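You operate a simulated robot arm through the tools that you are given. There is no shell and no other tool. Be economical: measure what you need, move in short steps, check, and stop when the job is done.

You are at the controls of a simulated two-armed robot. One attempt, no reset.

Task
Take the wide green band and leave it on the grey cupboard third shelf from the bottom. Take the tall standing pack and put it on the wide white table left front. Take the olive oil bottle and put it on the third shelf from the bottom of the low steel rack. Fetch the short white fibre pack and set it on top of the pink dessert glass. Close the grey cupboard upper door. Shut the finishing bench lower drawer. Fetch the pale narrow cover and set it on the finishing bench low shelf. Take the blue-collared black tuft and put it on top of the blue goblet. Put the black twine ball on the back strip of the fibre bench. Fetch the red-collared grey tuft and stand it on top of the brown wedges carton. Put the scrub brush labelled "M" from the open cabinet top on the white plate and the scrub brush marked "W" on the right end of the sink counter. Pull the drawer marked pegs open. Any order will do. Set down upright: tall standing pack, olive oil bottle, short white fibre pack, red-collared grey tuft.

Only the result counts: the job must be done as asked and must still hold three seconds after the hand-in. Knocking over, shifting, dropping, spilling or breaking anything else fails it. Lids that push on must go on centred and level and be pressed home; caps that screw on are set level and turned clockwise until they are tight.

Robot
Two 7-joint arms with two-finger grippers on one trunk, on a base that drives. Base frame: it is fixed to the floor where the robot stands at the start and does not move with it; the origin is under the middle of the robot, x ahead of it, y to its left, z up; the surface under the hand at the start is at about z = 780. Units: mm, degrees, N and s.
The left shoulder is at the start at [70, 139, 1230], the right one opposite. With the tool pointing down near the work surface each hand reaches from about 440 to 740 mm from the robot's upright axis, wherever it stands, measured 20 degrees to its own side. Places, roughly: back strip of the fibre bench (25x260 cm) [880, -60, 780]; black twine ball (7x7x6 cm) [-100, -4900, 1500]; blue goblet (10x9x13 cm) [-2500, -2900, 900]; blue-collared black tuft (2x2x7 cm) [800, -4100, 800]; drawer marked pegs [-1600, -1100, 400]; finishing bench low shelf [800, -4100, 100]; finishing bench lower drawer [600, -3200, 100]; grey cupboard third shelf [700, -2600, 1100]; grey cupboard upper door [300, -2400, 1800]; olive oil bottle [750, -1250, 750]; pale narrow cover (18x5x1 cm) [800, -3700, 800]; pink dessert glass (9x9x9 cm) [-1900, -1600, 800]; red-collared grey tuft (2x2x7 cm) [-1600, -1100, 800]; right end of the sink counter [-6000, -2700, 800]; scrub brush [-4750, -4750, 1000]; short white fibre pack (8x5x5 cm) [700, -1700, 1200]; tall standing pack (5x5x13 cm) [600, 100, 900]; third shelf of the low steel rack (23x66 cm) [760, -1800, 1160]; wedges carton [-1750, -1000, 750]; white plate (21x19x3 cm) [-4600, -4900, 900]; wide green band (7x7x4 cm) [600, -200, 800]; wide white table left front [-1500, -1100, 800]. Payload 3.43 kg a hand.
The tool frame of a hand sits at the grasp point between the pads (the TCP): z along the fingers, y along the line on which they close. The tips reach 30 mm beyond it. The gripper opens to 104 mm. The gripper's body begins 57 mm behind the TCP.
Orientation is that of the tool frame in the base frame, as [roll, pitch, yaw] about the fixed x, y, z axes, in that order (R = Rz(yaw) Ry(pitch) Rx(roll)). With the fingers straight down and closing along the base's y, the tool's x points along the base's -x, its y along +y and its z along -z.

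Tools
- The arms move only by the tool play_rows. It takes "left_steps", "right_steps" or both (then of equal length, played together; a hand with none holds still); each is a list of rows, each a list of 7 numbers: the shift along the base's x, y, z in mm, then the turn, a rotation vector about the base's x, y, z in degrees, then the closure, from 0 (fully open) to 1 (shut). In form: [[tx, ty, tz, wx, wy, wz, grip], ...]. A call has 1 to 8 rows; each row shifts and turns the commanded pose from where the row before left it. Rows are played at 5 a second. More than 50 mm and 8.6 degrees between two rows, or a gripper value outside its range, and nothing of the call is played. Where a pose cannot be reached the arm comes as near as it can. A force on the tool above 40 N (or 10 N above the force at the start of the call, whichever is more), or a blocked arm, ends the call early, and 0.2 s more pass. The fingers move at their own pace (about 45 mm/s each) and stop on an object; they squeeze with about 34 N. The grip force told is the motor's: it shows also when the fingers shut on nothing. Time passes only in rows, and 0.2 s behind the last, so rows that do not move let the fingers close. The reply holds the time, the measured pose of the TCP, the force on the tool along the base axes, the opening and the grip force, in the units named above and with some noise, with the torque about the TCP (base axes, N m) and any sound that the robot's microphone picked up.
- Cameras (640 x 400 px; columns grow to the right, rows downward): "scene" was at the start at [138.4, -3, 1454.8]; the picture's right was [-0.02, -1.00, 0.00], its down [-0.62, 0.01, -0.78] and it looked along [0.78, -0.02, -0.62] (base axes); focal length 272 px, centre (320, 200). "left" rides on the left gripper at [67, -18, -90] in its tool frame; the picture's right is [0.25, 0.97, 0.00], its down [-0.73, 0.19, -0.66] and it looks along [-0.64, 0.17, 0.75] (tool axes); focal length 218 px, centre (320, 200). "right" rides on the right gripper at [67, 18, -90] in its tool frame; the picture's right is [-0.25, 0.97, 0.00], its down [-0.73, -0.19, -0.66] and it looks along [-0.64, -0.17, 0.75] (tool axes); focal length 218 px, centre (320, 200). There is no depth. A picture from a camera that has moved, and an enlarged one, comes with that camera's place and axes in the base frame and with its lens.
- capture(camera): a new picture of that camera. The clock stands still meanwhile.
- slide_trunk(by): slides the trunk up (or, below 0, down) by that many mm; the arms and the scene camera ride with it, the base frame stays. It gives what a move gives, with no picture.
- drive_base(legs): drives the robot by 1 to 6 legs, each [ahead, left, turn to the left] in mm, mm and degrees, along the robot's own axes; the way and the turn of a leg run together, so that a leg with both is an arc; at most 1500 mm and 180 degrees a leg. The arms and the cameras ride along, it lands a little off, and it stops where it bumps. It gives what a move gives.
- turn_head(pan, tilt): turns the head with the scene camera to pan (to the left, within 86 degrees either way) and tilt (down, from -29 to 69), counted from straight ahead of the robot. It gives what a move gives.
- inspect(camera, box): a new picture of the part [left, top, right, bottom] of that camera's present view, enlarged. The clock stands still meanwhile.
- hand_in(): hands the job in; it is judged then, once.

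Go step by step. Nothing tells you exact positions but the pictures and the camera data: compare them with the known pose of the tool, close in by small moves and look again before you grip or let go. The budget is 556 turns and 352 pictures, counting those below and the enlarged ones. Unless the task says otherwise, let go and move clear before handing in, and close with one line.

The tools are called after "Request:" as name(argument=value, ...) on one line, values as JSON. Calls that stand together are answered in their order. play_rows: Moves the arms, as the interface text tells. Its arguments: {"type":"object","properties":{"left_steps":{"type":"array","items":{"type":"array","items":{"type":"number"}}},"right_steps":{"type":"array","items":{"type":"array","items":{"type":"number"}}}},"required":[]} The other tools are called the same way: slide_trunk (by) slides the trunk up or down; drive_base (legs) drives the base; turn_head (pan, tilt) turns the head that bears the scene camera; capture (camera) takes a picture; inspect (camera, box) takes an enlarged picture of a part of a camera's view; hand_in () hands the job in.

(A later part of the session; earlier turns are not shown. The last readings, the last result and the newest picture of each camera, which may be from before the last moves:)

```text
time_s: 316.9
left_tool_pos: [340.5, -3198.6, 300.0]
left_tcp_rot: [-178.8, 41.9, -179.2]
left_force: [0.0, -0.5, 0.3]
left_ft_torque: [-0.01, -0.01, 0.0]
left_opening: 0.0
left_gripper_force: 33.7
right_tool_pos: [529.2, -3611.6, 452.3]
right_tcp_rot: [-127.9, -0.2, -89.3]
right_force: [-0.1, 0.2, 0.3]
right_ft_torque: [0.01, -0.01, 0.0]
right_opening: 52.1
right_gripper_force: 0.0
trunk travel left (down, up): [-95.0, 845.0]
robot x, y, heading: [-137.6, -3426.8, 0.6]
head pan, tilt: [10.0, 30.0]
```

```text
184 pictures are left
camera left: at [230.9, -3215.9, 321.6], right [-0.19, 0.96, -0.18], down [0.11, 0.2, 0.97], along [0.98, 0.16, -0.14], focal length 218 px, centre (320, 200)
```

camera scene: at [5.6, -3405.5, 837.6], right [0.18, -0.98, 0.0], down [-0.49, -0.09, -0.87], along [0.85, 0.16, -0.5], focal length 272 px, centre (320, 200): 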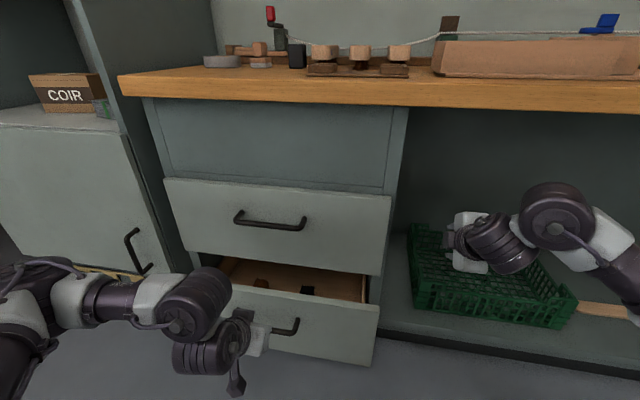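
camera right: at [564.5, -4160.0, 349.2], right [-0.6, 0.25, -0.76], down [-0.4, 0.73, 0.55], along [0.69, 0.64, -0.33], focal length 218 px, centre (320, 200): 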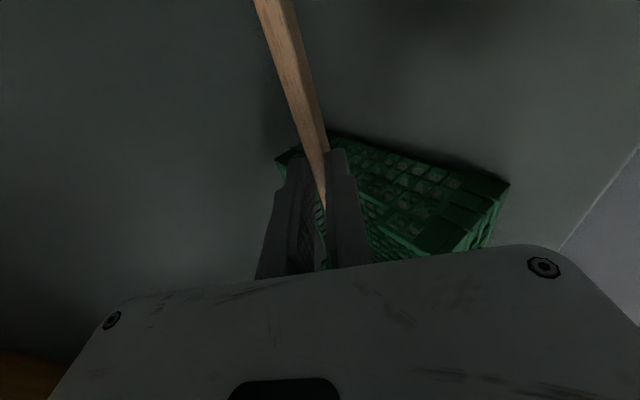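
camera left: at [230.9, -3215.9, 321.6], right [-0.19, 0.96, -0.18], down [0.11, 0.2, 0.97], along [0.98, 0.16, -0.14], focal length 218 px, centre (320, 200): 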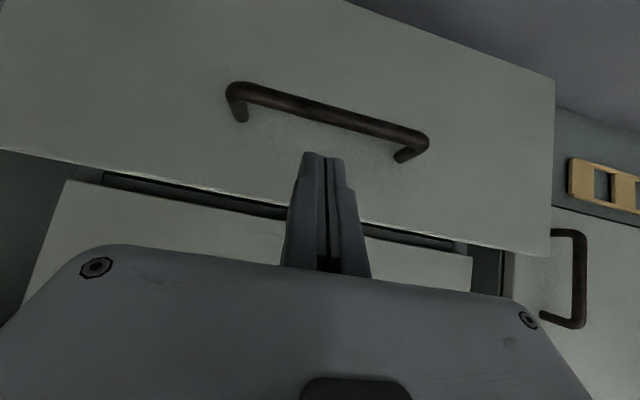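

The fist is aligned above the handle. I'm driving forward to push the drawer.

Request:
drive_base(legs=[[90, 0, 0]])

Request:
capture(camera="scene")

```text
time_s: 318.0
left_tool_pos: [430.3, -3197.0, 300.1]
left_tcp_rot: [-178.8, 41.8, -179.3]
left_force: [-0.7, -0.7, -0.3]
left_ft_torque: [0.02, -0.02, 0.02]
left_opening: 0.0
left_gripper_force: 35.3
right_tool_pos: [619.8, -3610.4, 453.9]
right_tcp_rot: [-128.0, -0.2, -89.5]
right_force: [-0.2, -0.2, 0.5]
right_ft_torque: [0.0, -0.02, 0.0]
right_opening: 52.1
right_gripper_force: 0.1
trunk travel left (down, up): [-95.0, 845.0]
robot x, y, heading: [-48.1, -3419.1, 0.6]
head pan, tilt: [10.0, 30.0]
```

```text
183 pictures are left
camera scene: at [95.8, -3404.6, 837.5], right [0.18, -0.98, 0.0], down [-0.49, -0.09, -0.87], along [0.85, 0.16, -0.5], focal length 272 px, centre (320, 200)
```

scene: 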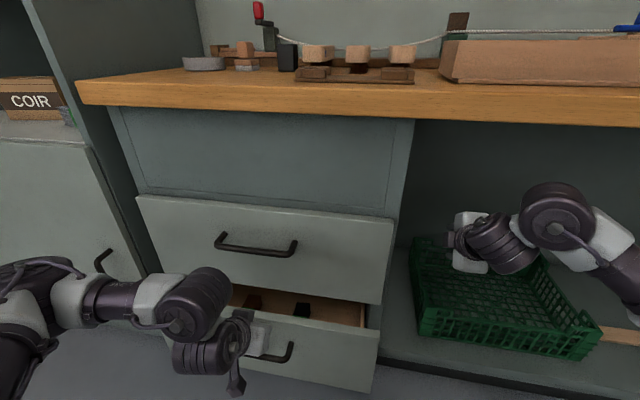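

Request:
drive_base(legs=[[70, 0, 0]])

Request:
capture(camera="left")

Request:
capture(camera="scene")

```text
time_s: 319.0
left_tool_pos: [500.2, -3196.9, 299.6]
left_tcp_rot: [-178.9, 41.8, -179.3]
left_force: [-0.3, -0.1, 0.1]
left_ft_torque: [-0.01, 0.02, 0.0]
left_opening: 0.0
left_gripper_force: 34.7
right_tool_pos: [688.2, -3611.4, 451.6]
right_tcp_rot: [-128.0, -0.2, -89.4]
right_force: [-0.6, -0.3, 0.1]
right_ft_torque: [-0.02, -0.01, -0.01]
right_opening: 51.9
right_gripper_force: 0.1
trunk travel left (down, up): [-95.0, 845.0]
robot x, y, heading: [21.7, -3421.6, 0.5]
head pan, tilt: [10.0, 30.0]
```

```text
182 pictures are left
camera left: at [390.9, -3214.4, 321.5], right [-0.19, 0.96, -0.18], down [0.11, 0.2, 0.97], along [0.98, 0.16, -0.14], focal length 218 px, centre (320, 200)
```

left: 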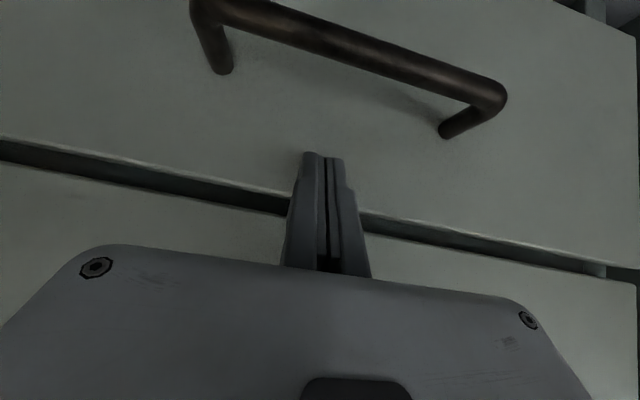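

```text
181 pictures are left
camera scene: at [165.5, -3403.9, 837.5], right [0.18, -0.98, 0.0], down [-0.49, -0.09, -0.87], along [0.85, 0.16, -0.5], focal length 272 px, centre (320, 200)
```

scene: 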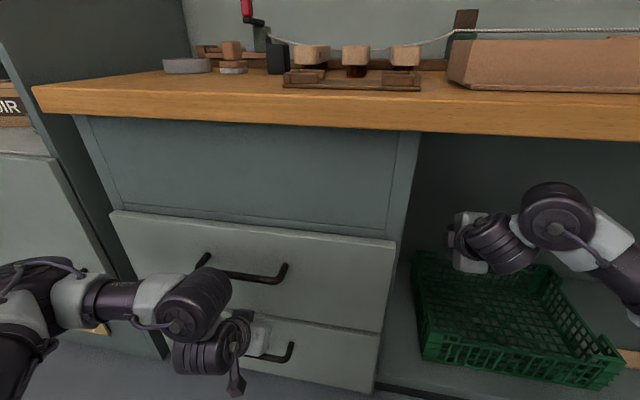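

The drawer is nearly closed. I'm pushing the final part with the arm until it stops firmly.

Request:
play_rows(left_steps=[[8, 0, 0, 0, 0, 0, 1], [8, 0, 0, 0, 0, 0, 1], [8, 0, 0, 0, 0, 0, 1], [8, 0, 0, 0, 0, 0, 1], [8, 0, 0, 0, 0, 0, 1], [8, 0, 0, 0, 0, 0, 1]])

Request:
capture(camera="left")

```text
time_s: 319.5
left_tool_pos: [507.6, -3195.8, 295.4]
left_tcp_rot: [-179.0, 41.1, -179.8]
left_force: [-1.7, -0.6, 0.1]
left_ft_torque: [0.05, -0.12, 0.04]
left_opening: 0.1
left_gripper_force: 34.9
right_tool_pos: [688.9, -3607.8, 454.1]
right_tcp_rot: [-127.9, -0.2, -89.2]
right_force: [0.5, 0.1, -0.1]
right_ft_torque: [-0.01, 0.0, -0.02]
right_opening: 52.0
right_gripper_force: 0.0
trunk travel left (down, up): [-95.0, 845.0]
robot x, y, heading: [22.8, -3417.3, 0.9]
head pan, tilt: [10.0, 30.0]
stopped in row 2 (left hand): the force on the tool passed its limit at 50 N (the readings are from after the stop); the commanded pose is now the measured one
```

```text
180 pictures are left
camera left: at [397.6, -3213.4, 320.3], right [-0.18, 0.97, -0.18], down [0.12, 0.2, 0.97], along [0.98, 0.16, -0.15], focal length 218 px, centre (320, 200)
```

left: 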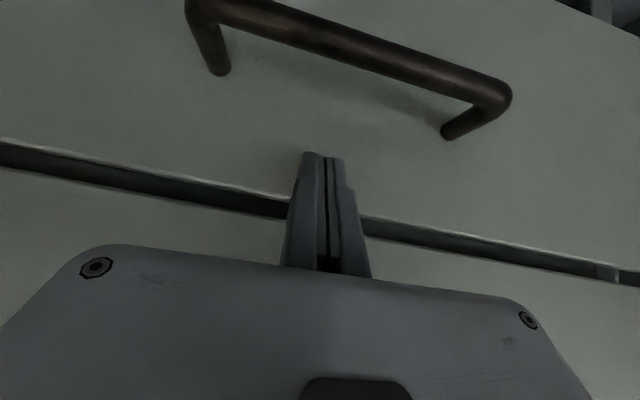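

Request:
play_rows(left_steps=[[4, 0, 0, 0, 0, 0, 1], [4, 0, 0, 0, 0, 0, 1], [4, 0, 0, 0, 0, 0, 1], [4, 0, 0, 0, 0, 0, 1]])

Request:
inspect(camera="scene", box=[80, 100, 440, 400])

```text
time_s: 320.0
left_tool_pos: [506.4, -3195.9, 295.1]
left_tcp_rot: [-179.1, 40.5, 179.9]
left_force: [-5.3, -0.5, 2.2]
left_ft_torque: [0.02, -0.01, 0.04]
left_opening: 0.1
left_gripper_force: 34.5
right_tool_pos: [688.5, -3608.0, 453.5]
right_tcp_rot: [-127.9, -0.2, -89.1]
right_force: [-0.7, 1.2, -0.5]
right_ft_torque: [0.02, 0.0, 0.02]
right_opening: 52.3
right_gripper_force: 0.0
trunk travel left (down, up): [-95.0, 845.0]
robot x, y, heading: [22.0, -3425.0, 0.6]
head pan, tilt: [10.0, 30.0]
stopped in row 2 (left hand): the force on the tool passed its limit at 47 N (the readings are from after the stop); the commanded pose is now the measured one
```

```text
1.33 times, centred on (260, 250) of scene
camera zoom: at [163.8, -3403.5, 837.6], right [0.19, -0.98, 0.0], down [-0.49, -0.09, -0.87], along [0.85, 0.16, -0.5], focal length 362 px, centre (400, 133)
```

zoom: 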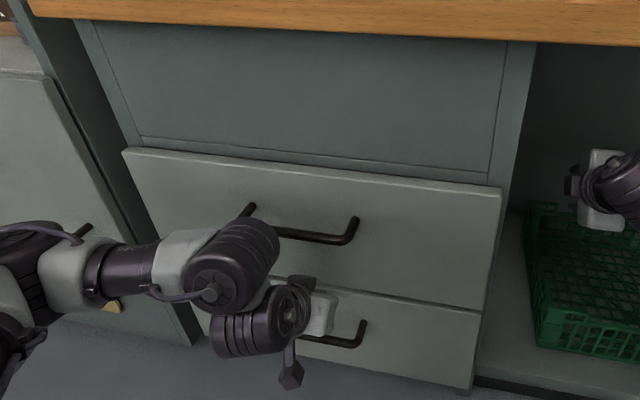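

The lower drawer is hard against its stop and flush. I'm backing off, raising the trunk, and setting the right hand vertical for the tuft.

Request:
drive_base(legs=[[-420, 0, 0], [0, -500, 0]])

Request:
slide_trunk(by=400)

Request:
slide_trunk(by=245)

Request:
play_rows(right_steps=[[0, 0, 0, 0, 7.5, 0, 0.5], [0, 0, 0, 0, 7.5, 0, 0.5], [0, 0, 0, 0, 7.5, 0, 0.5], [0, 0, 0, 0, 7.5, 0, 0.5], [0, 0, 0, 0, 7.5, 0, 0.5], [0, 0, 0, 0, 7.5, 0, 0.5], [0, 0, 0, 0, 7, 0, 0.5]], left_steps=[[0, 0, 0, 0, 7, 0, 0.5], [0, 0, 0, 0, 7, 0, 0.5], [0, 0, 0, 0, 7, 0, 0.5], [0, 0, 0, 0, 7, 0, 0.5], [0, 0, 0, 0, 7, 0, 0.5], [0, 0, 0, 0, 6, 0, 0.5], [0, 0, 0, 0, 0, 0, 0.5]])

Request:
turn_head(pan=-5, tilt=30)

Request:
capture(camera="scene")

```text
time_s: 325.1
left_tool_pos: [95.1, -3699.3, 293.8]
left_tcp_rot: [-178.9, 40.7, 179.8]
left_force: [0.6, 0.8, 0.7]
left_ft_torque: [0.02, -0.02, 0.0]
left_opening: 0.0
left_gripper_force: 34.7
right_tool_pos: [273.6, -4113.2, 452.4]
right_tcp_rot: [-127.9, -0.2, -89.5]
right_force: [0.0, 0.4, 0.0]
right_ft_torque: [-0.01, 0.01, -0.03]
right_opening: 51.8
right_gripper_force: 0.1
trunk travel left (down, up): [-95.0, 845.0]
robot x, y, heading: [-389.9, -3919.1, 0.6]
head pan, tilt: [10.0, 30.0]
```

```text
time_s: 328.9
left_tool_pos: [93.4, -3699.8, 694.8]
left_tcp_rot: [-179.0, 40.5, 179.8]
left_force: [0.2, -0.3, 0.6]
left_ft_torque: [0.02, -0.03, 0.01]
left_opening: 0.1
left_gripper_force: 34.5
right_tool_pos: [273.7, -4111.5, 853.8]
right_tcp_rot: [-127.9, -0.2, -89.4]
right_force: [0.1, 0.4, 0.0]
right_ft_torque: [0.0, 0.01, 0.02]
right_opening: 51.6
right_gripper_force: 0.0
trunk travel left (down, up): [-495.0, 445.0]
robot x, y, heading: [-388.3, -3920.3, 0.6]
head pan, tilt: [10.0, 30.0]
```

```text
time_s: 331.5
left_tool_pos: [94.1, -3698.8, 939.2]
left_tcp_rot: [-179.0, 40.5, 179.8]
left_force: [0.0, -0.9, -0.4]
left_ft_torque: [0.0, 0.0, 0.0]
left_opening: 0.0
left_gripper_force: 35.0
right_tool_pos: [273.4, -4111.6, 1099.1]
right_tcp_rot: [-127.8, -0.2, -89.4]
right_force: [-0.3, 0.0, 0.0]
right_ft_torque: [-0.05, 0.03, -0.01]
right_opening: 52.1
right_gripper_force: 0.0
trunk travel left (down, up): [-740.0, 200.0]
robot x, y, heading: [-391.1, -3923.8, 0.4]
head pan, tilt: [10.0, 30.0]
```

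```text
time_s: 333.1
left_tool_pos: [94.3, -3696.1, 939.0]
left_tcp_rot: [-178.6, -0.6, 179.9]
left_force: [0.8, 0.9, 0.1]
left_ft_torque: [-0.04, 0.03, 0.01]
left_opening: 52.0
left_gripper_force: 0.0
right_tool_pos: [275.4, -4107.7, 1099.6]
right_tcp_rot: [-179.7, 0.1, -89.3]
right_force: [-0.8, 0.7, 0.1]
right_ft_torque: [-0.06, 0.02, 0.0]
right_opening: 51.7
right_gripper_force: 0.1
trunk travel left (down, up): [-740.0, 200.0]
robot x, y, heading: [-390.8, -3920.5, 0.6]
head pan, tilt: [10.0, 30.0]
```

```text
time_s: 333.9
left_tool_pos: [94.1, -3700.1, 938.9]
left_tcp_rot: [-178.9, -0.4, 179.8]
left_force: [0.6, 0.1, 0.0]
left_ft_torque: [0.02, 0.01, -0.01]
left_opening: 51.9
left_gripper_force: 0.0
right_tool_pos: [272.7, -4109.9, 1098.2]
right_tcp_rot: [-179.9, 0.5, -89.6]
right_force: [-0.2, -0.3, -0.3]
right_ft_torque: [0.03, -0.02, -0.02]
right_opening: 52.0
right_gripper_force: 0.0
trunk travel left (down, up): [-740.0, 200.0]
robot x, y, heading: [-389.9, -3918.3, 0.6]
head pan, tilt: [-5.0, 30.0]
```

```text
178 pictures are left
camera scene: at [-248.8, -3929.2, 1482.6], right [-0.08, -1.0, 0.0], down [-0.5, 0.04, -0.87], along [0.86, -0.07, -0.5], focal length 272 px, centre (320, 200)
```

scene: 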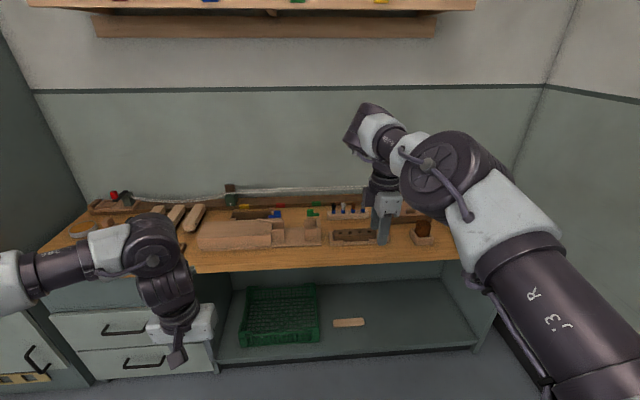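

The drawer is shut and the cover is on the shelf. I'm driving in over the tuft holder.

Request:
drive_base(legs=[[500, 0, 0]])

Request:
capture(camera="scene")

Request:
capture(camera="right")

```text
time_s: 336.8
left_tool_pos: [596.5, -3699.0, 939.3]
left_tcp_rot: [-178.9, -0.4, 179.5]
left_force: [-0.3, -0.6, 0.0]
left_ft_torque: [-0.01, 0.02, -0.03]
left_opening: 52.2
left_gripper_force: 0.0
right_tool_pos: [772.9, -4111.9, 1099.0]
right_tcp_rot: [-179.9, 0.3, -89.8]
right_force: [-0.5, 0.1, 0.0]
right_ft_torque: [0.01, 0.0, 0.03]
right_opening: 51.9
right_gripper_force: 0.1
trunk travel left (down, up): [-740.0, 200.0]
robot x, y, heading: [109.9, -3917.8, 0.4]
head pan, tilt: [-5.0, 30.0]
```

```text
177 pictures are left
camera scene: at [252.3, -3926.0, 1482.7], right [-0.08, -1.0, 0.0], down [-0.5, 0.04, -0.87], along [0.86, -0.07, -0.5], focal length 272 px, centre (320, 200)
```

scene: 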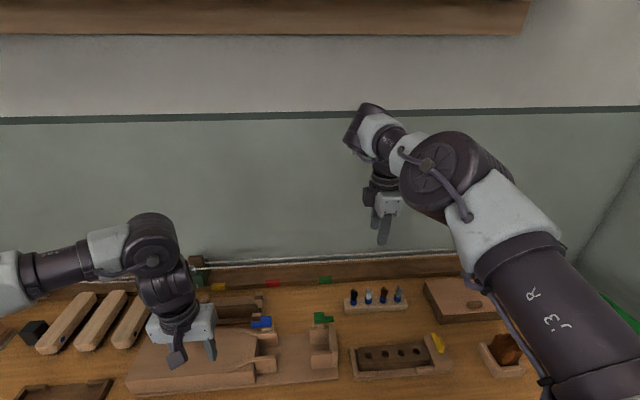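

```text
176 pictures are left
camera right: at [756.3, -4179.7, 1187.2], right [-0.97, 0.25, 0.0], down [0.19, 0.73, 0.66], along [0.17, 0.64, -0.75], focal length 218 px, centre (320, 200)
```

right: 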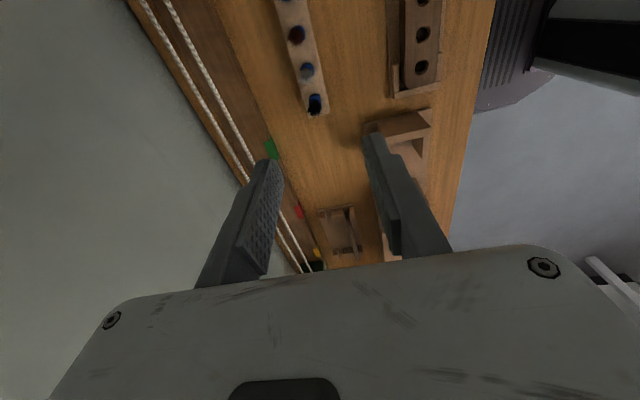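

Request:
inspect(camera="scene", box=[330, 270, 430, 330])

Request:
inspect(camera="right", box=[250, 0, 370, 130])

```text
6.40 times, centred on (380, 300) of scene
camera zoom: at [252.3, -3926.0, 1482.7], right [-0.08, -1.0, 0.0], down [-0.5, 0.04, -0.87], along [0.86, -0.07, -0.5], focal length 1739 px, centre (-64, -440)
```

zoom: 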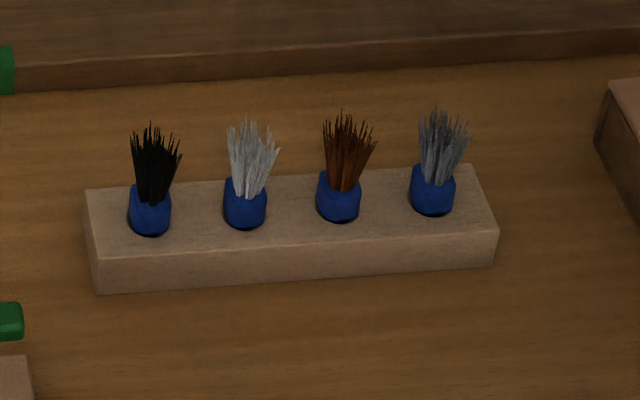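

```text
3.08 times, centred on (310, 65) of right
camera zoom: at [756.3, -4179.7, 1187.2], right [-0.97, 0.25, 0.0], down [0.19, 0.73, 0.66], along [0.17, 0.64, -0.75], focal length 672 px, centre (351, 615)
```

zoom: 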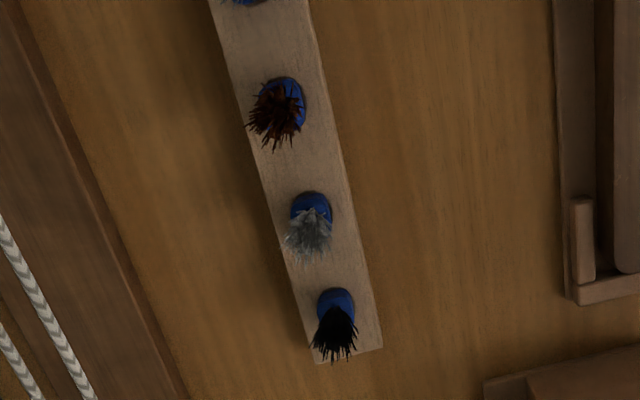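

The black tuft is at about (790,-4076), collar top ≈830. I'm descending over it.

Request:
play_rows(right_steps=[[5, 12, -40, 0, 0, 0, 0.5], [5, 12, -40, 0, 0, 0, 0.5], [7, 12, -40, 0, 0, 0, 0.5], [0, 0, -45, 0, 0, 0, 0.5], [0, 0, -34, 0, 0, 0, 0.5]])

Request:
capture(camera="right")

Request:
inspect(camera="scene", box=[300, 220, 460, 340])

```text
time_s: 338.0
left_tool_pos: [597.5, -3699.2, 938.9]
left_tcp_rot: [-178.9, -0.5, 179.5]
left_force: [-0.1, -0.1, 0.3]
left_ft_torque: [0.05, -0.01, 0.0]
left_opening: 52.0
left_gripper_force: 0.1
right_tool_pos: [786.6, -4074.3, 898.3]
right_tcp_rot: [-179.7, 0.5, -90.1]
right_force: [0.6, 0.8, -0.5]
right_ft_torque: [-0.01, 0.02, -0.01]
right_opening: 51.8
right_gripper_force: 0.0
right hand out of reach, approached as far as the arm can: row 5
trunk travel left (down, up): [-740.0, 200.0]
robot x, y, heading: [110.5, -3918.9, 0.3]
head pan, tilt: [-5.0, 30.0]
```

```text
173 pictures are left
camera right: at [770.0, -4142.0, 987.6], right [-0.97, 0.25, 0.0], down [0.19, 0.72, 0.66], along [0.17, 0.64, -0.75], focal length 218 px, centre (320, 200)
```

right: 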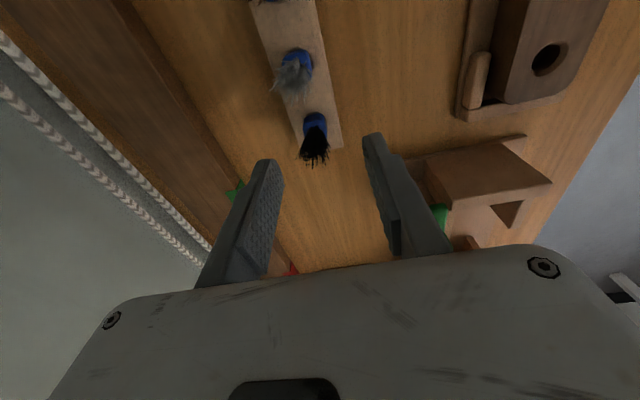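

```text
3.33 times, centred on (380, 280) of scene
camera zoom: at [253.8, -3926.0, 1482.6], right [-0.08, -1.0, 0.0], down [-0.5, 0.04, -0.87], along [0.86, -0.07, -0.5], focal length 906 px, centre (120, -67)
```

zoom: 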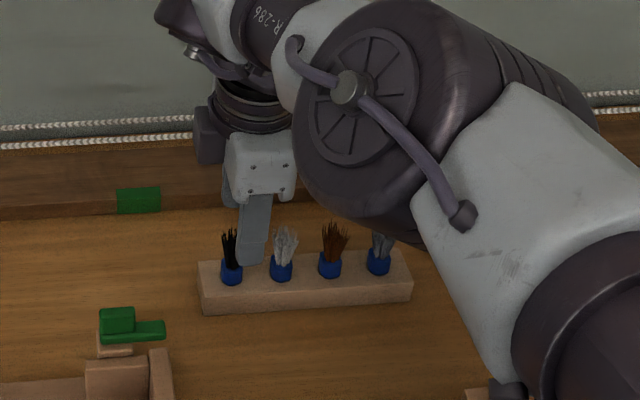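

Request:
drive_base(legs=[[30, 0, 0]])

Request:
play_rows(right_steps=[[-20, 0, -10, 0, 0, 0, 0.5], [0, 0, -20, 0, 0, 0, 0.5], [0, 0, -15, 0, 0, 0, 0.5]])

Request:
capture(camera="right")

Request:
inspect(camera="scene", box=[300, 240, 460, 360])

```text
time_s: 338.8
left_tool_pos: [621.9, -3698.2, 941.6]
left_tcp_rot: [-178.9, -0.2, 179.5]
left_force: [-0.3, 0.7, 0.3]
left_ft_torque: [-0.02, -0.06, 0.01]
left_opening: 52.2
left_gripper_force: 0.2
right_tool_pos: [812.2, -4071.9, 903.3]
right_tcp_rot: [-179.6, 0.6, -89.9]
right_force: [-0.2, -0.6, 0.5]
right_ft_torque: [-0.05, -0.02, -0.03]
right_opening: 51.8
right_gripper_force: 0.1
trunk travel left (down, up): [-740.0, 200.0]
robot x, y, heading: [136.7, -3917.7, 0.2]
head pan, tilt: [-5.0, 30.0]
```

```text
time_s: 339.6
left_tool_pos: [627.8, -3698.0, 938.3]
left_tcp_rot: [-178.8, -0.5, 179.6]
left_force: [-0.2, 0.4, 0.0]
left_ft_torque: [-0.03, 0.0, -0.03]
left_opening: 52.0
left_gripper_force: 0.1
right_tool_pos: [796.9, -4073.6, 852.3]
right_tcp_rot: [180.0, 0.5, -89.9]
right_force: [-0.3, 0.6, -0.1]
right_ft_torque: [-0.02, 0.02, -0.01]
right_opening: 51.9
right_gripper_force: 0.1
trunk travel left (down, up): [-740.0, 200.0]
robot x, y, heading: [138.8, -3920.6, -0.0]
head pan, tilt: [-5.0, 30.0]
```

```text
171 pictures are left
camera right: at [780.1, -4140.4, 941.6], right [-0.97, 0.25, 0.0], down [0.19, 0.72, 0.66], along [0.16, 0.64, -0.75], focal length 218 px, centre (320, 200)
```

right: 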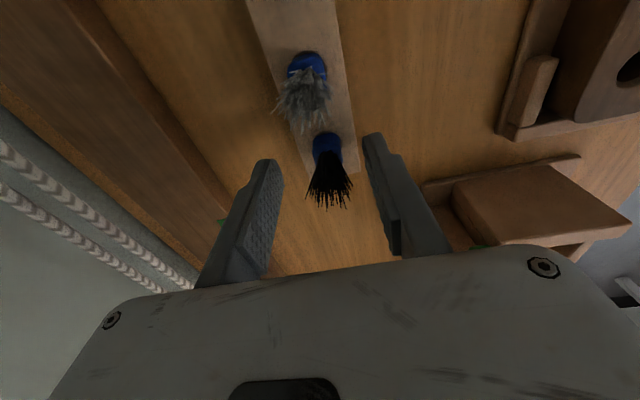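

```text
3.33 times, centred on (380, 300) of scene
camera zoom: at [284.5, -3925.2, 1482.4], right [-0.08, -1.0, 0.0], down [-0.5, 0.04, -0.87], along [0.86, -0.07, -0.5], focal length 906 px, centre (120, -133)
```

zoom: 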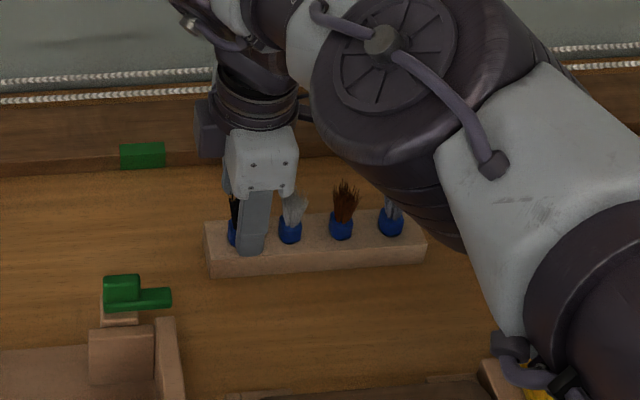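

Request:
play_rows(right_steps=[[-1, 5, -12, 0, 0, 0, 0.5], [0, 0, -12, 0, 0, 0, 0.5]])

Request:
capture(camera="right")

Request:
inspect(camera="scene", box=[330, 270, 430, 340])

```text
time_s: 340.2
left_tool_pos: [627.2, -3697.2, 939.2]
left_tcp_rot: [-178.9, -0.5, 179.6]
left_force: [0.4, -0.3, 0.2]
left_ft_torque: [-0.01, -0.01, 0.0]
left_opening: 52.1
left_gripper_force: 0.1
right_tool_pos: [795.9, -4069.6, 829.4]
right_tcp_rot: [-179.9, 0.5, -89.9]
right_force: [-0.2, 0.0, -0.2]
right_ft_torque: [0.0, 0.02, -0.01]
right_opening: 51.9
right_gripper_force: 0.0
trunk travel left (down, up): [-740.0, 200.0]
robot x, y, heading: [134.4, -3921.9, 0.2]
head pan, tilt: [-5.0, 30.0]
```

```text
169 pictures are left
camera right: at [778.2, -4136.6, 918.3], right [-0.97, 0.25, 0.0], down [0.19, 0.72, 0.66], along [0.17, 0.64, -0.75], focal length 218 px, centre (320, 200)
```

right: 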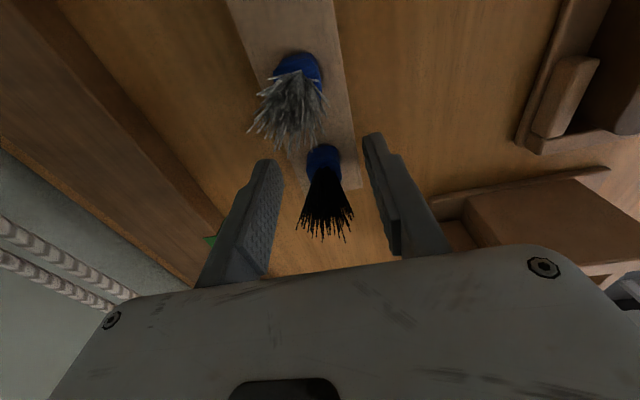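

```text
5.71 times, centred on (380, 305) of scene
camera zoom: at [283.2, -3925.9, 1482.5], right [-0.08, -1.0, 0.0], down [-0.5, 0.04, -0.87], along [0.86, -0.07, -0.5], focal length 1553 px, centre (-23, -400)
```

zoom: 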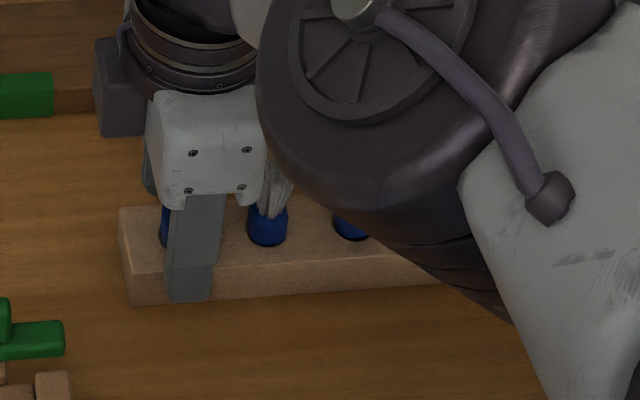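

Request:
play_rows(right_steps=[[0, 0, -8, 0, 0, 0, 0.5], [0, 0, 0, 0, 0, 0, 0.75], [0, 0, 0, 0, 0, 0, 1], [0, 0, 0, 0, 0, 0, 1]])

Request:
capture(camera="right")

```text
time_s: 341.2
left_tool_pos: [626.5, -3698.0, 938.4]
left_tcp_rot: [-178.8, -0.3, 179.5]
left_force: [0.2, -0.1, -0.6]
left_ft_torque: [-0.02, 0.05, 0.0]
left_opening: 52.0
left_gripper_force: 0.0
right_tool_pos: [792.7, -4068.5, 820.9]
right_tcp_rot: [-180.0, 0.4, -89.9]
right_force: [-11.4, -0.6, -6.6]
right_ft_torque: [-0.09, 0.04, -0.4]
right_opening: 39.9
right_gripper_force: 45.0
trunk travel left (down, up): [-740.0, 200.0]
robot x, y, heading: [141.9, -3917.4, 0.3]
head pan, tilt: [-5.0, 30.0]
```

```text
167 pictures are left
camera right: at [775.7, -4136.7, 910.3], right [-0.97, 0.25, 0.0], down [0.19, 0.72, 0.66], along [0.16, 0.64, -0.75], focal length 218 px, centre (320, 200)
```

right: 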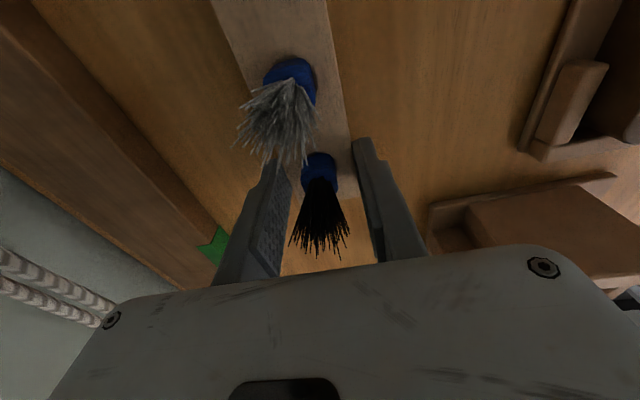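

The jaws caught the holder block, so I'm opening, raising 15 mm, and closing on the collar instead.

Request:
play_rows(right_steps=[[0, 0, 0, 0, 0, 0, 0.5], [0, 0, 0, 0, 0, 0, 0.5], [2, 0, 15, 0, 0, 0, 0.5], [0, 0, 0, 0, 0, 0, 0.6]])

Request:
inspect(camera="right", box=[200, 40, 440, 260])

```text
time_s: 342.2
left_tool_pos: [626.3, -3698.5, 939.0]
left_tcp_rot: [-178.9, -0.5, 179.4]
left_force: [0.5, -0.2, 0.4]
left_ft_torque: [0.0, -0.05, 0.01]
left_opening: 52.2
left_gripper_force: 0.0
right_tool_pos: [796.4, -4067.4, 838.0]
right_tcp_rot: [-179.9, 0.6, -89.8]
right_force: [0.0, 0.3, 0.3]
right_ft_torque: [0.01, -0.02, 0.04]
right_opening: 41.5
right_gripper_force: 0.2
trunk travel left (down, up): [-740.0, 200.0]
robot x, y, heading: [135.3, -3917.0, 0.5]
head pan, tilt: [-5.0, 30.0]
```

```text
1.82 times, centred on (320, 150) of right
camera zoom: at [779.4, -4136.4, 926.2], right [-0.97, 0.25, 0.0], down [0.19, 0.72, 0.66], along [0.17, 0.64, -0.75], focal length 397 px, centre (320, 291)
```

zoom: 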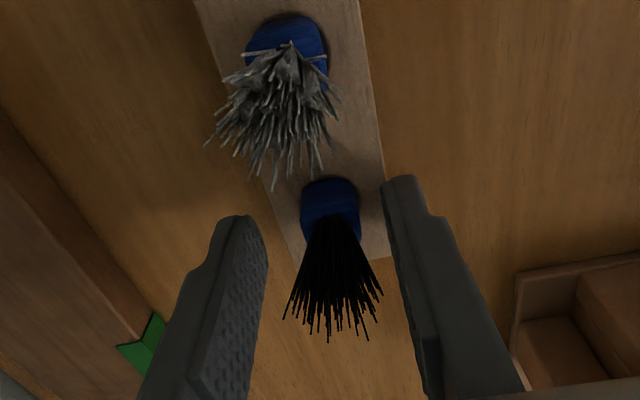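

Request:
play_rows(right_steps=[[0, 0, -2, 0, 0, 0, 0.75], [0, 0, 0, 0, 0, 0, 1], [0, 0, 0, 0, 0, 0, 1]])

Request:
inspect(camera="right", box=[200, 40, 440, 260])

```text
time_s: 343.0
left_tool_pos: [625.9, -3697.8, 939.5]
left_tcp_rot: [-178.9, -0.3, 179.5]
left_force: [0.5, 0.5, -1.1]
left_ft_torque: [0.0, 0.02, -0.01]
left_opening: 51.9
left_gripper_force: 0.1
right_tool_pos: [795.0, -4068.9, 836.7]
right_tcp_rot: [-180.0, 0.5, -89.9]
right_force: [-4.6, -0.5, -1.0]
right_ft_torque: [-0.01, 0.15, 0.0]
right_opening: 16.5
right_gripper_force: 33.6
trunk travel left (down, up): [-740.0, 200.0]
robot x, y, heading: [143.0, -3916.8, 0.1]
head pan, tilt: [-5.0, 30.0]
```

```text
1.82 times, centred on (320, 150) of right
camera zoom: at [778.4, -4136.7, 924.3], right [-0.97, 0.25, 0.0], down [0.19, 0.72, 0.66], along [0.17, 0.64, -0.75], focal length 397 px, centre (320, 291)
```

zoom: 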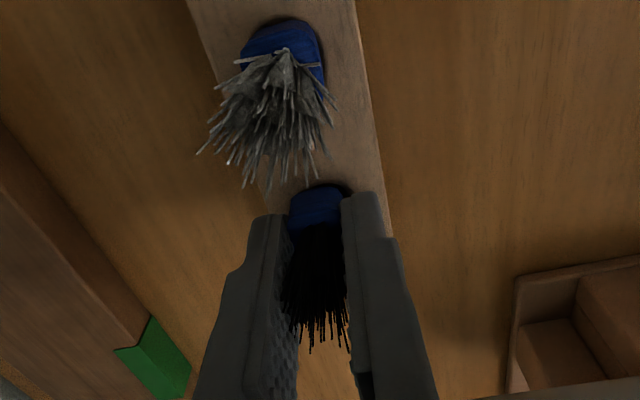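

Gripped the collar. I'm lifting out.

Request:
play_rows(right_steps=[[0, 0, 12, 0, 0, 0, 1], [0, 0, 20, 0, 0, 0, 1], [0, 0, 35, 0, 0, 0, 1], [0, 0, 40, 0, 0, 0, 1]])

Request:
capture(camera="right")

Request:
inspect(camera="scene", box=[300, 200, 460, 340])

```text
time_s: 344.0
left_tool_pos: [625.7, -3698.4, 940.7]
left_tcp_rot: [-178.9, -0.4, 179.5]
left_force: [0.0, 0.5, -0.1]
left_ft_torque: [0.0, 0.0, 0.01]
left_opening: 52.0
left_gripper_force: 0.0
right_tool_pos: [797.1, -4069.3, 944.3]
right_tcp_rot: [-179.8, 0.5, -89.8]
right_force: [-0.4, -0.2, -0.1]
right_ft_torque: [0.01, -0.01, 0.01]
right_opening: 16.2
right_gripper_force: 33.6
trunk travel left (down, up): [-740.0, 200.0]
robot x, y, heading: [143.3, -3915.5, 0.4]
head pan, tilt: [-5.0, 30.0]
```

```text
164 pictures are left
camera right: at [779.9, -4137.1, 1033.2], right [-0.97, 0.25, 0.0], down [0.19, 0.72, 0.66], along [0.17, 0.64, -0.75], focal length 218 px, centre (320, 200)
```

right: 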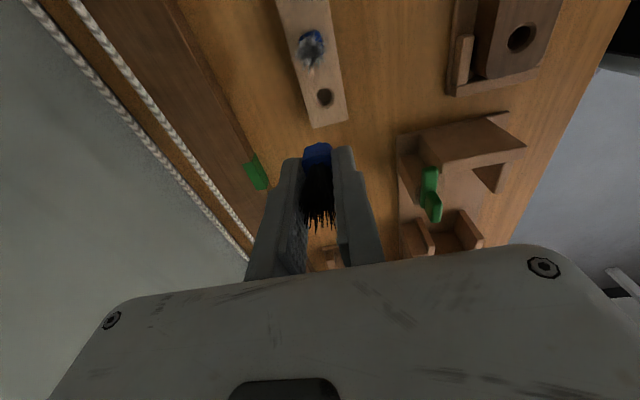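

```text
2.86 times, centred on (380, 270) of scene
camera zoom: at [281.4, -3925.6, 1482.6], right [-0.08, -1.0, 0.0], down [-0.5, 0.04, -0.87], along [0.86, -0.07, -0.5], focal length 776 px, centre (149, 0)
```

zoom: 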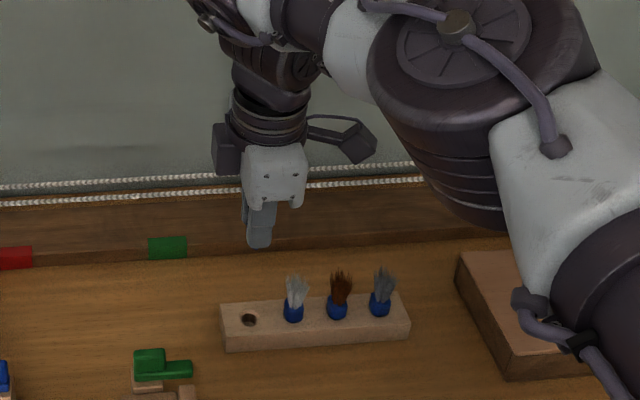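

The black tuft is held. Next I'll fetch the black twine ball with the left hand, since the wall shelf is close by.

Request:
drive_base(legs=[[-500, 0, 0], [0, 0, -90]])

Request:
turn_head(pan=0, tilt=5)

Request:
capture(camera="scene")

Request:
capture(camera="right")

```text
time_s: 350.8
left_tool_pos: [-143.4, -4406.2, 939.0]
left_tcp_rot: [-178.9, -0.5, 89.3]
left_force: [-0.4, 0.1, -0.8]
left_ft_torque: [0.0, -0.03, 0.02]
left_opening: 51.9
left_gripper_force: 0.0
right_tool_pos: [-513.8, -4577.2, 943.7]
right_tcp_rot: [-179.9, 0.4, 179.9]
right_force: [-0.1, 0.7, -0.3]
right_ft_torque: [0.01, 0.01, -0.03]
right_opening: 16.2
right_gripper_force: 34.5
trunk travel left (down, up): [-740.0, 200.0]
robot x, y, heading: [-363.3, -3917.0, -89.9]
head pan, tilt: [-5.0, 30.0]
```

```text
time_s: 351.7
left_tool_pos: [-144.4, -4407.1, 939.7]
left_tcp_rot: [-178.9, -0.5, 89.3]
left_force: [-0.5, -0.2, -1.1]
left_ft_torque: [-0.03, -0.03, 0.0]
left_opening: 51.9
left_gripper_force: 0.1
right_tool_pos: [-515.0, -4577.1, 942.7]
right_tcp_rot: [-179.9, 0.5, -180.0]
right_force: [-0.3, -0.1, -0.9]
right_ft_torque: [0.02, 0.0, 0.01]
right_opening: 16.0
right_gripper_force: 34.1
trunk travel left (down, up): [-740.0, 200.0]
robot x, y, heading: [-360.7, -3918.8, -89.8]
head pan, tilt: [0.0, 5.0]
```

```text
162 pictures are left
camera scene: at [-358.5, -4063.1, 1522.9], right [-1.0, 0.0, 0.0], down [0.0, 0.09, -1.0], along [0.0, -1.0, -0.09], focal length 272 px, centre (320, 200)
```

scene: 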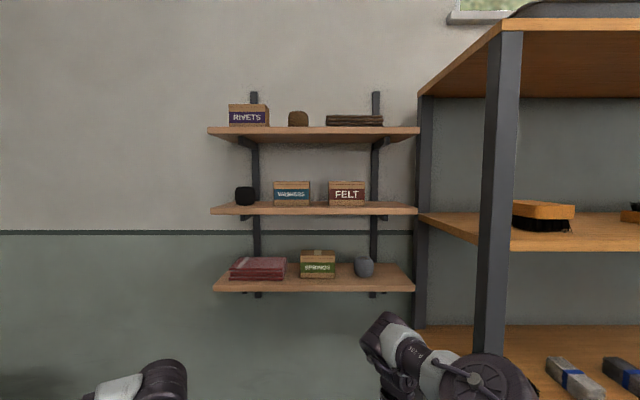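

```text
161 pictures are left
camera right: at [-582.1, -4558.8, 1032.2], right [0.25, 0.97, 0.0], down [0.72, -0.19, 0.66], along [0.64, -0.17, -0.75], focal length 218 px, centre (320, 200)
```

right: 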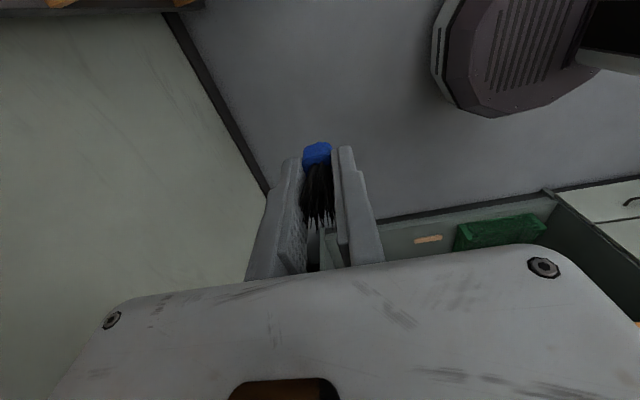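

The black ball is on the middle wall shelf at about (-127,-4900,1460). I'm zooming, and tucking the right hand back.

Request:
inspect(camera="scene", box=[200, 150, 330, 230])

Request:
play_rows(right_steps=[[0, 40, 0, 0, 0, 0, 1], [0, 40, 0, 0, 0, 0, 1], [0, 40, 0, 0, 0, 0, 1], [0, 40, 0, 0, 0, 0, 1], [0, 30, 0, 0, 0, 0, 1]], left_steps=[[0, 0, 40, -7.5, 0, 0, 0.1], [0, 0, 40, -7.5, 0, 0, 0.1], [0, 0, 40, -7.5, 0, 0, 0.1], [0, 0, 40, -7.5, 0, 0, 0.1], [0, 0, 40, -7.5, 0, 0, 0.1]])

Request:
slide_trunk(by=195)

Request:
capture(camera="scene")

```text
4.92 times, centred on (265, 190) of scene
camera zoom: at [-358.5, -4063.1, 1522.9], right [-1.0, 0.0, 0.0], down [0.0, 0.09, -1.0], along [0.0, -1.0, -0.09], focal length 1338 px, centre (591, 249)
```

zoom: 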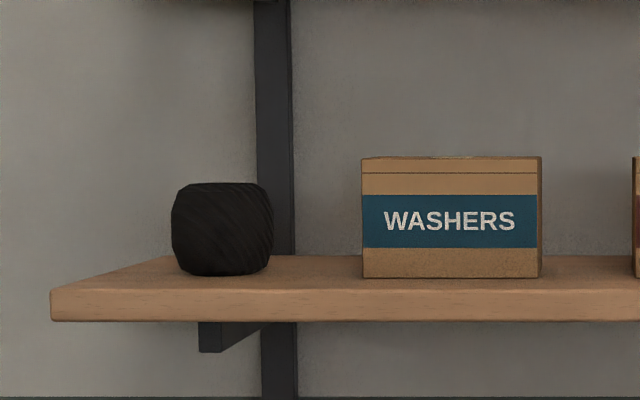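

```text
time_s: 352.9
left_tool_pos: [-127.9, -4421.5, 1141.8]
left_tcp_rot: [-179.4, 37.2, 89.0]
left_force: [0.9, 0.3, 0.3]
left_ft_torque: [-0.01, -0.01, 0.0]
left_opening: 93.6
left_gripper_force: 0.0
left hand out of reach, approached as far as the arm can: row 4, 5
right_tool_pos: [-515.0, -4385.2, 944.3]
right_tcp_rot: [-179.7, 0.5, 179.9]
right_force: [0.4, 0.0, 0.1]
right_ft_torque: [-0.02, -0.03, -0.04]
right_opening: 16.0
right_gripper_force: 34.0
trunk travel left (down, up): [-740.0, 200.0]
robot x, y, heading: [-359.5, -3918.3, -90.0]
head pan, tilt: [0.0, 5.0]
```

```text
time_s: 355.0
left_tool_pos: [-126.5, -4423.7, 1334.8]
left_tcp_rot: [-179.4, 37.0, 88.9]
left_force: [-0.1, -0.5, -0.3]
left_ft_torque: [0.0, -0.01, 0.01]
left_opening: 93.5
left_gripper_force: 0.1
right_tool_pos: [-515.6, -4386.8, 1138.4]
right_tcp_rot: [-179.9, 0.5, 179.9]
right_force: [0.2, -1.1, 0.5]
right_ft_torque: [0.01, 0.0, 0.01]
right_opening: 16.3
right_gripper_force: 33.9
trunk travel left (down, up): [-935.0, 5.0]
robot x, y, heading: [-360.4, -3918.2, -89.7]
head pan, tilt: [0.0, 5.0]
```

```text
159 pictures are left
camera scene: at [-358.6, -4063.2, 1717.9], right [-1.0, 0.0, 0.0], down [0.0, 0.09, -1.0], along [0.0, -1.0, -0.09], focal length 272 px, centre (320, 200)
```

scene: 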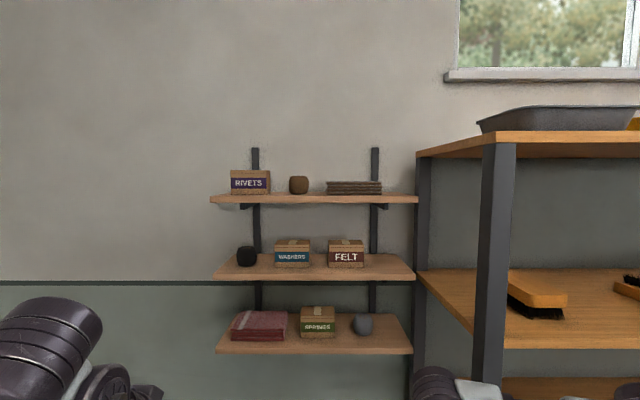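

The ball is centred at about (-121,-4925,1458), with the shelf at z≈1428. I'm flattening the left hand's tilt, raising it, and driving closer.

Request:
play_rows(left_steps=[[0, -10, 40, -7.5, 0, 0, 0.1], [0, -10, 40, -7.5, 0, 0, 0.1], [5, -10, 43, -8, 0, 0, 0.1]])

Request:
drive_base(legs=[[300, 0, 0]])

Request:
capture(camera="left")

Request:
turn_head(pan=15, tilt=15)

Request:
capture(camera="scene")

```text
time_s: 355.8
left_tool_pos: [-121.8, -4451.7, 1460.4]
left_tcp_rot: [179.9, 60.1, 88.6]
left_force: [-0.3, -0.9, 0.6]
left_ft_torque: [0.0, 0.03, -0.02]
left_opening: 93.5
left_gripper_force: 0.1
right_tool_pos: [-514.5, -4387.2, 1139.2]
right_tcp_rot: [-180.0, 0.4, 179.9]
right_force: [0.0, 0.5, -0.1]
right_ft_torque: [0.03, 0.01, 0.0]
right_opening: 16.0
right_gripper_force: 34.2
trunk travel left (down, up): [-935.0, 5.0]
robot x, y, heading: [-360.5, -3921.2, -89.8]
head pan, tilt: [0.0, 5.0]
```

```text
time_s: 357.7
left_tool_pos: [-124.6, -4671.0, 1470.8]
left_tcp_rot: [-178.5, 61.6, 88.1]
left_force: [0.2, -0.5, -0.1]
left_ft_torque: [0.02, -0.02, -0.01]
left_opening: 93.5
left_gripper_force: 0.0
right_tool_pos: [-517.0, -4593.5, 1146.6]
right_tcp_rot: [-179.4, -0.5, 179.0]
right_force: [0.4, 0.7, -0.1]
right_ft_torque: [0.06, -0.03, -0.02]
right_opening: 16.2
right_gripper_force: 33.2
trunk travel left (down, up): [-935.0, 5.0]
robot x, y, heading: [-369.0, -4163.6, -91.8]
head pan, tilt: [0.0, 5.0]
stopped in leg 1: the robot was blocked; the commanded pose is now the measured one
```

```text
158 pictures are left
camera left: at [-135.2, -4560.1, 1454.6], right [0.97, 0.06, -0.23], down [0.22, 0.22, 0.95], along [0.11, -0.97, 0.2], focal length 218 px, centre (320, 200)
```

left: 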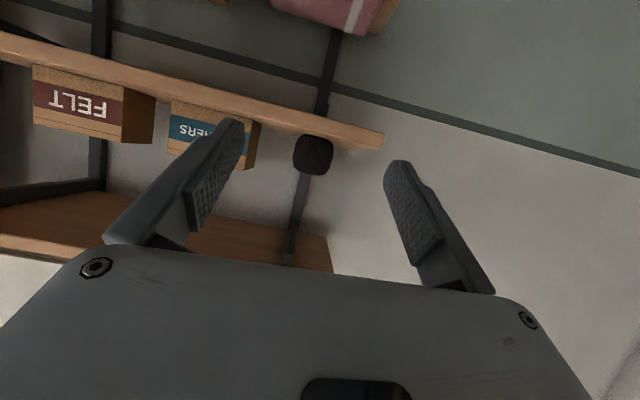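

```text
time_s: 358.5
left_tool_pos: [-122.9, -4670.6, 1472.2]
left_tcp_rot: [-178.5, 61.8, 88.2]
left_force: [0.6, -0.8, 0.6]
left_ft_torque: [-0.03, 0.0, 0.0]
left_opening: 93.7
left_gripper_force: 0.1
right_tool_pos: [-516.3, -4594.4, 1146.4]
right_tcp_rot: [-179.2, -0.5, 178.9]
right_force: [0.0, -0.2, 1.1]
right_ft_torque: [-0.01, 0.01, -0.02]
right_opening: 16.4
right_gripper_force: 33.9
trunk travel left (down, up): [-935.0, 5.0]
robot x, y, heading: [-361.4, -4171.6, -91.6]
head pan, tilt: [15.0, 15.0]
```

```text
157 pictures are left
camera scene: at [-320.0, -4265.3, 1705.1], right [-0.97, -0.23, 0.02], down [-0.07, 0.22, -0.97], along [0.22, -0.95, -0.23], focal length 272 px, centre (320, 200)
```

scene: 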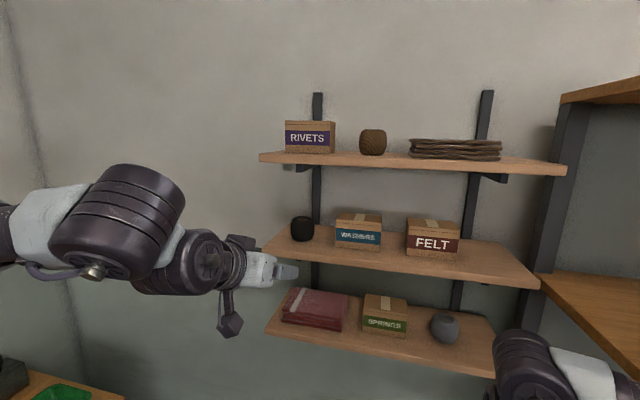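

The base bumped something, probably the rack leg on my right. I'm backing off slightly and shifting left before advancing again.

Request:
drive_base(legs=[[-60, 0, 1.8]])

Request:
turn_head(pan=-30, tilt=45)

Request:
capture(camera="scene")

```text
time_s: 359.4
left_tool_pos: [-119.6, -4642.8, 1459.0]
left_tcp_rot: [180.0, 60.0, 89.0]
left_force: [-0.4, 0.3, 0.8]
left_ft_torque: [0.0, 0.0, 0.01]
left_opening: 93.7
left_gripper_force: 0.2
right_tool_pos: [-511.2, -4572.0, 1130.1]
right_tcp_rot: [179.0, 0.2, -179.0]
right_force: [0.4, -0.3, -0.5]
right_ft_torque: [0.04, 0.0, 0.01]
right_opening: 16.1
right_gripper_force: 34.3
trunk travel left (down, up): [-935.0, 5.0]
robot x, y, heading: [-363.9, -4111.5, -89.2]
head pan, tilt: [15.0, 15.0]
```

```text
time_s: 360.6
left_tool_pos: [-119.8, -4641.2, 1459.7]
left_tcp_rot: [179.9, 60.1, 89.0]
left_force: [0.8, -0.6, 0.8]
left_ft_torque: [-0.01, 0.0, -0.01]
left_opening: 93.7
left_gripper_force: 0.0
right_tool_pos: [-512.1, -4570.5, 1131.8]
right_tcp_rot: [178.9, 0.2, -179.0]
right_force: [-0.7, -0.1, 0.0]
right_ft_torque: [0.0, -0.02, 0.01]
right_opening: 16.2
right_gripper_force: 34.0
trunk travel left (down, up): [-935.0, 5.0]
robot x, y, heading: [-365.2, -4113.0, -89.3]
head pan, tilt: [-30.0, 45.0]
```

```text
156 pictures are left
camera scene: at [-400.5, -4232.5, 1655.1], right [-0.87, 0.49, 0.0], down [0.35, 0.62, -0.71], along [-0.35, -0.62, -0.71], focal length 272 px, centre (320, 200)
```

scene: 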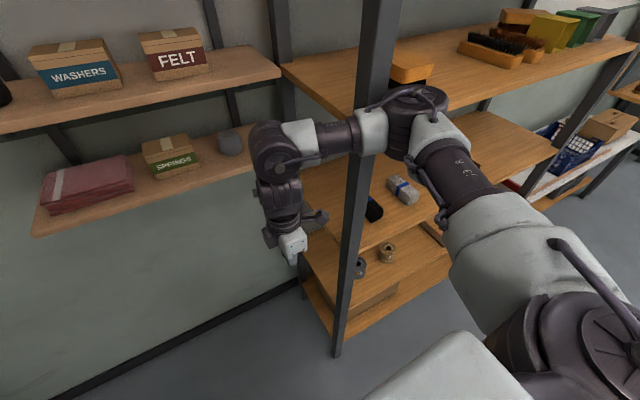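

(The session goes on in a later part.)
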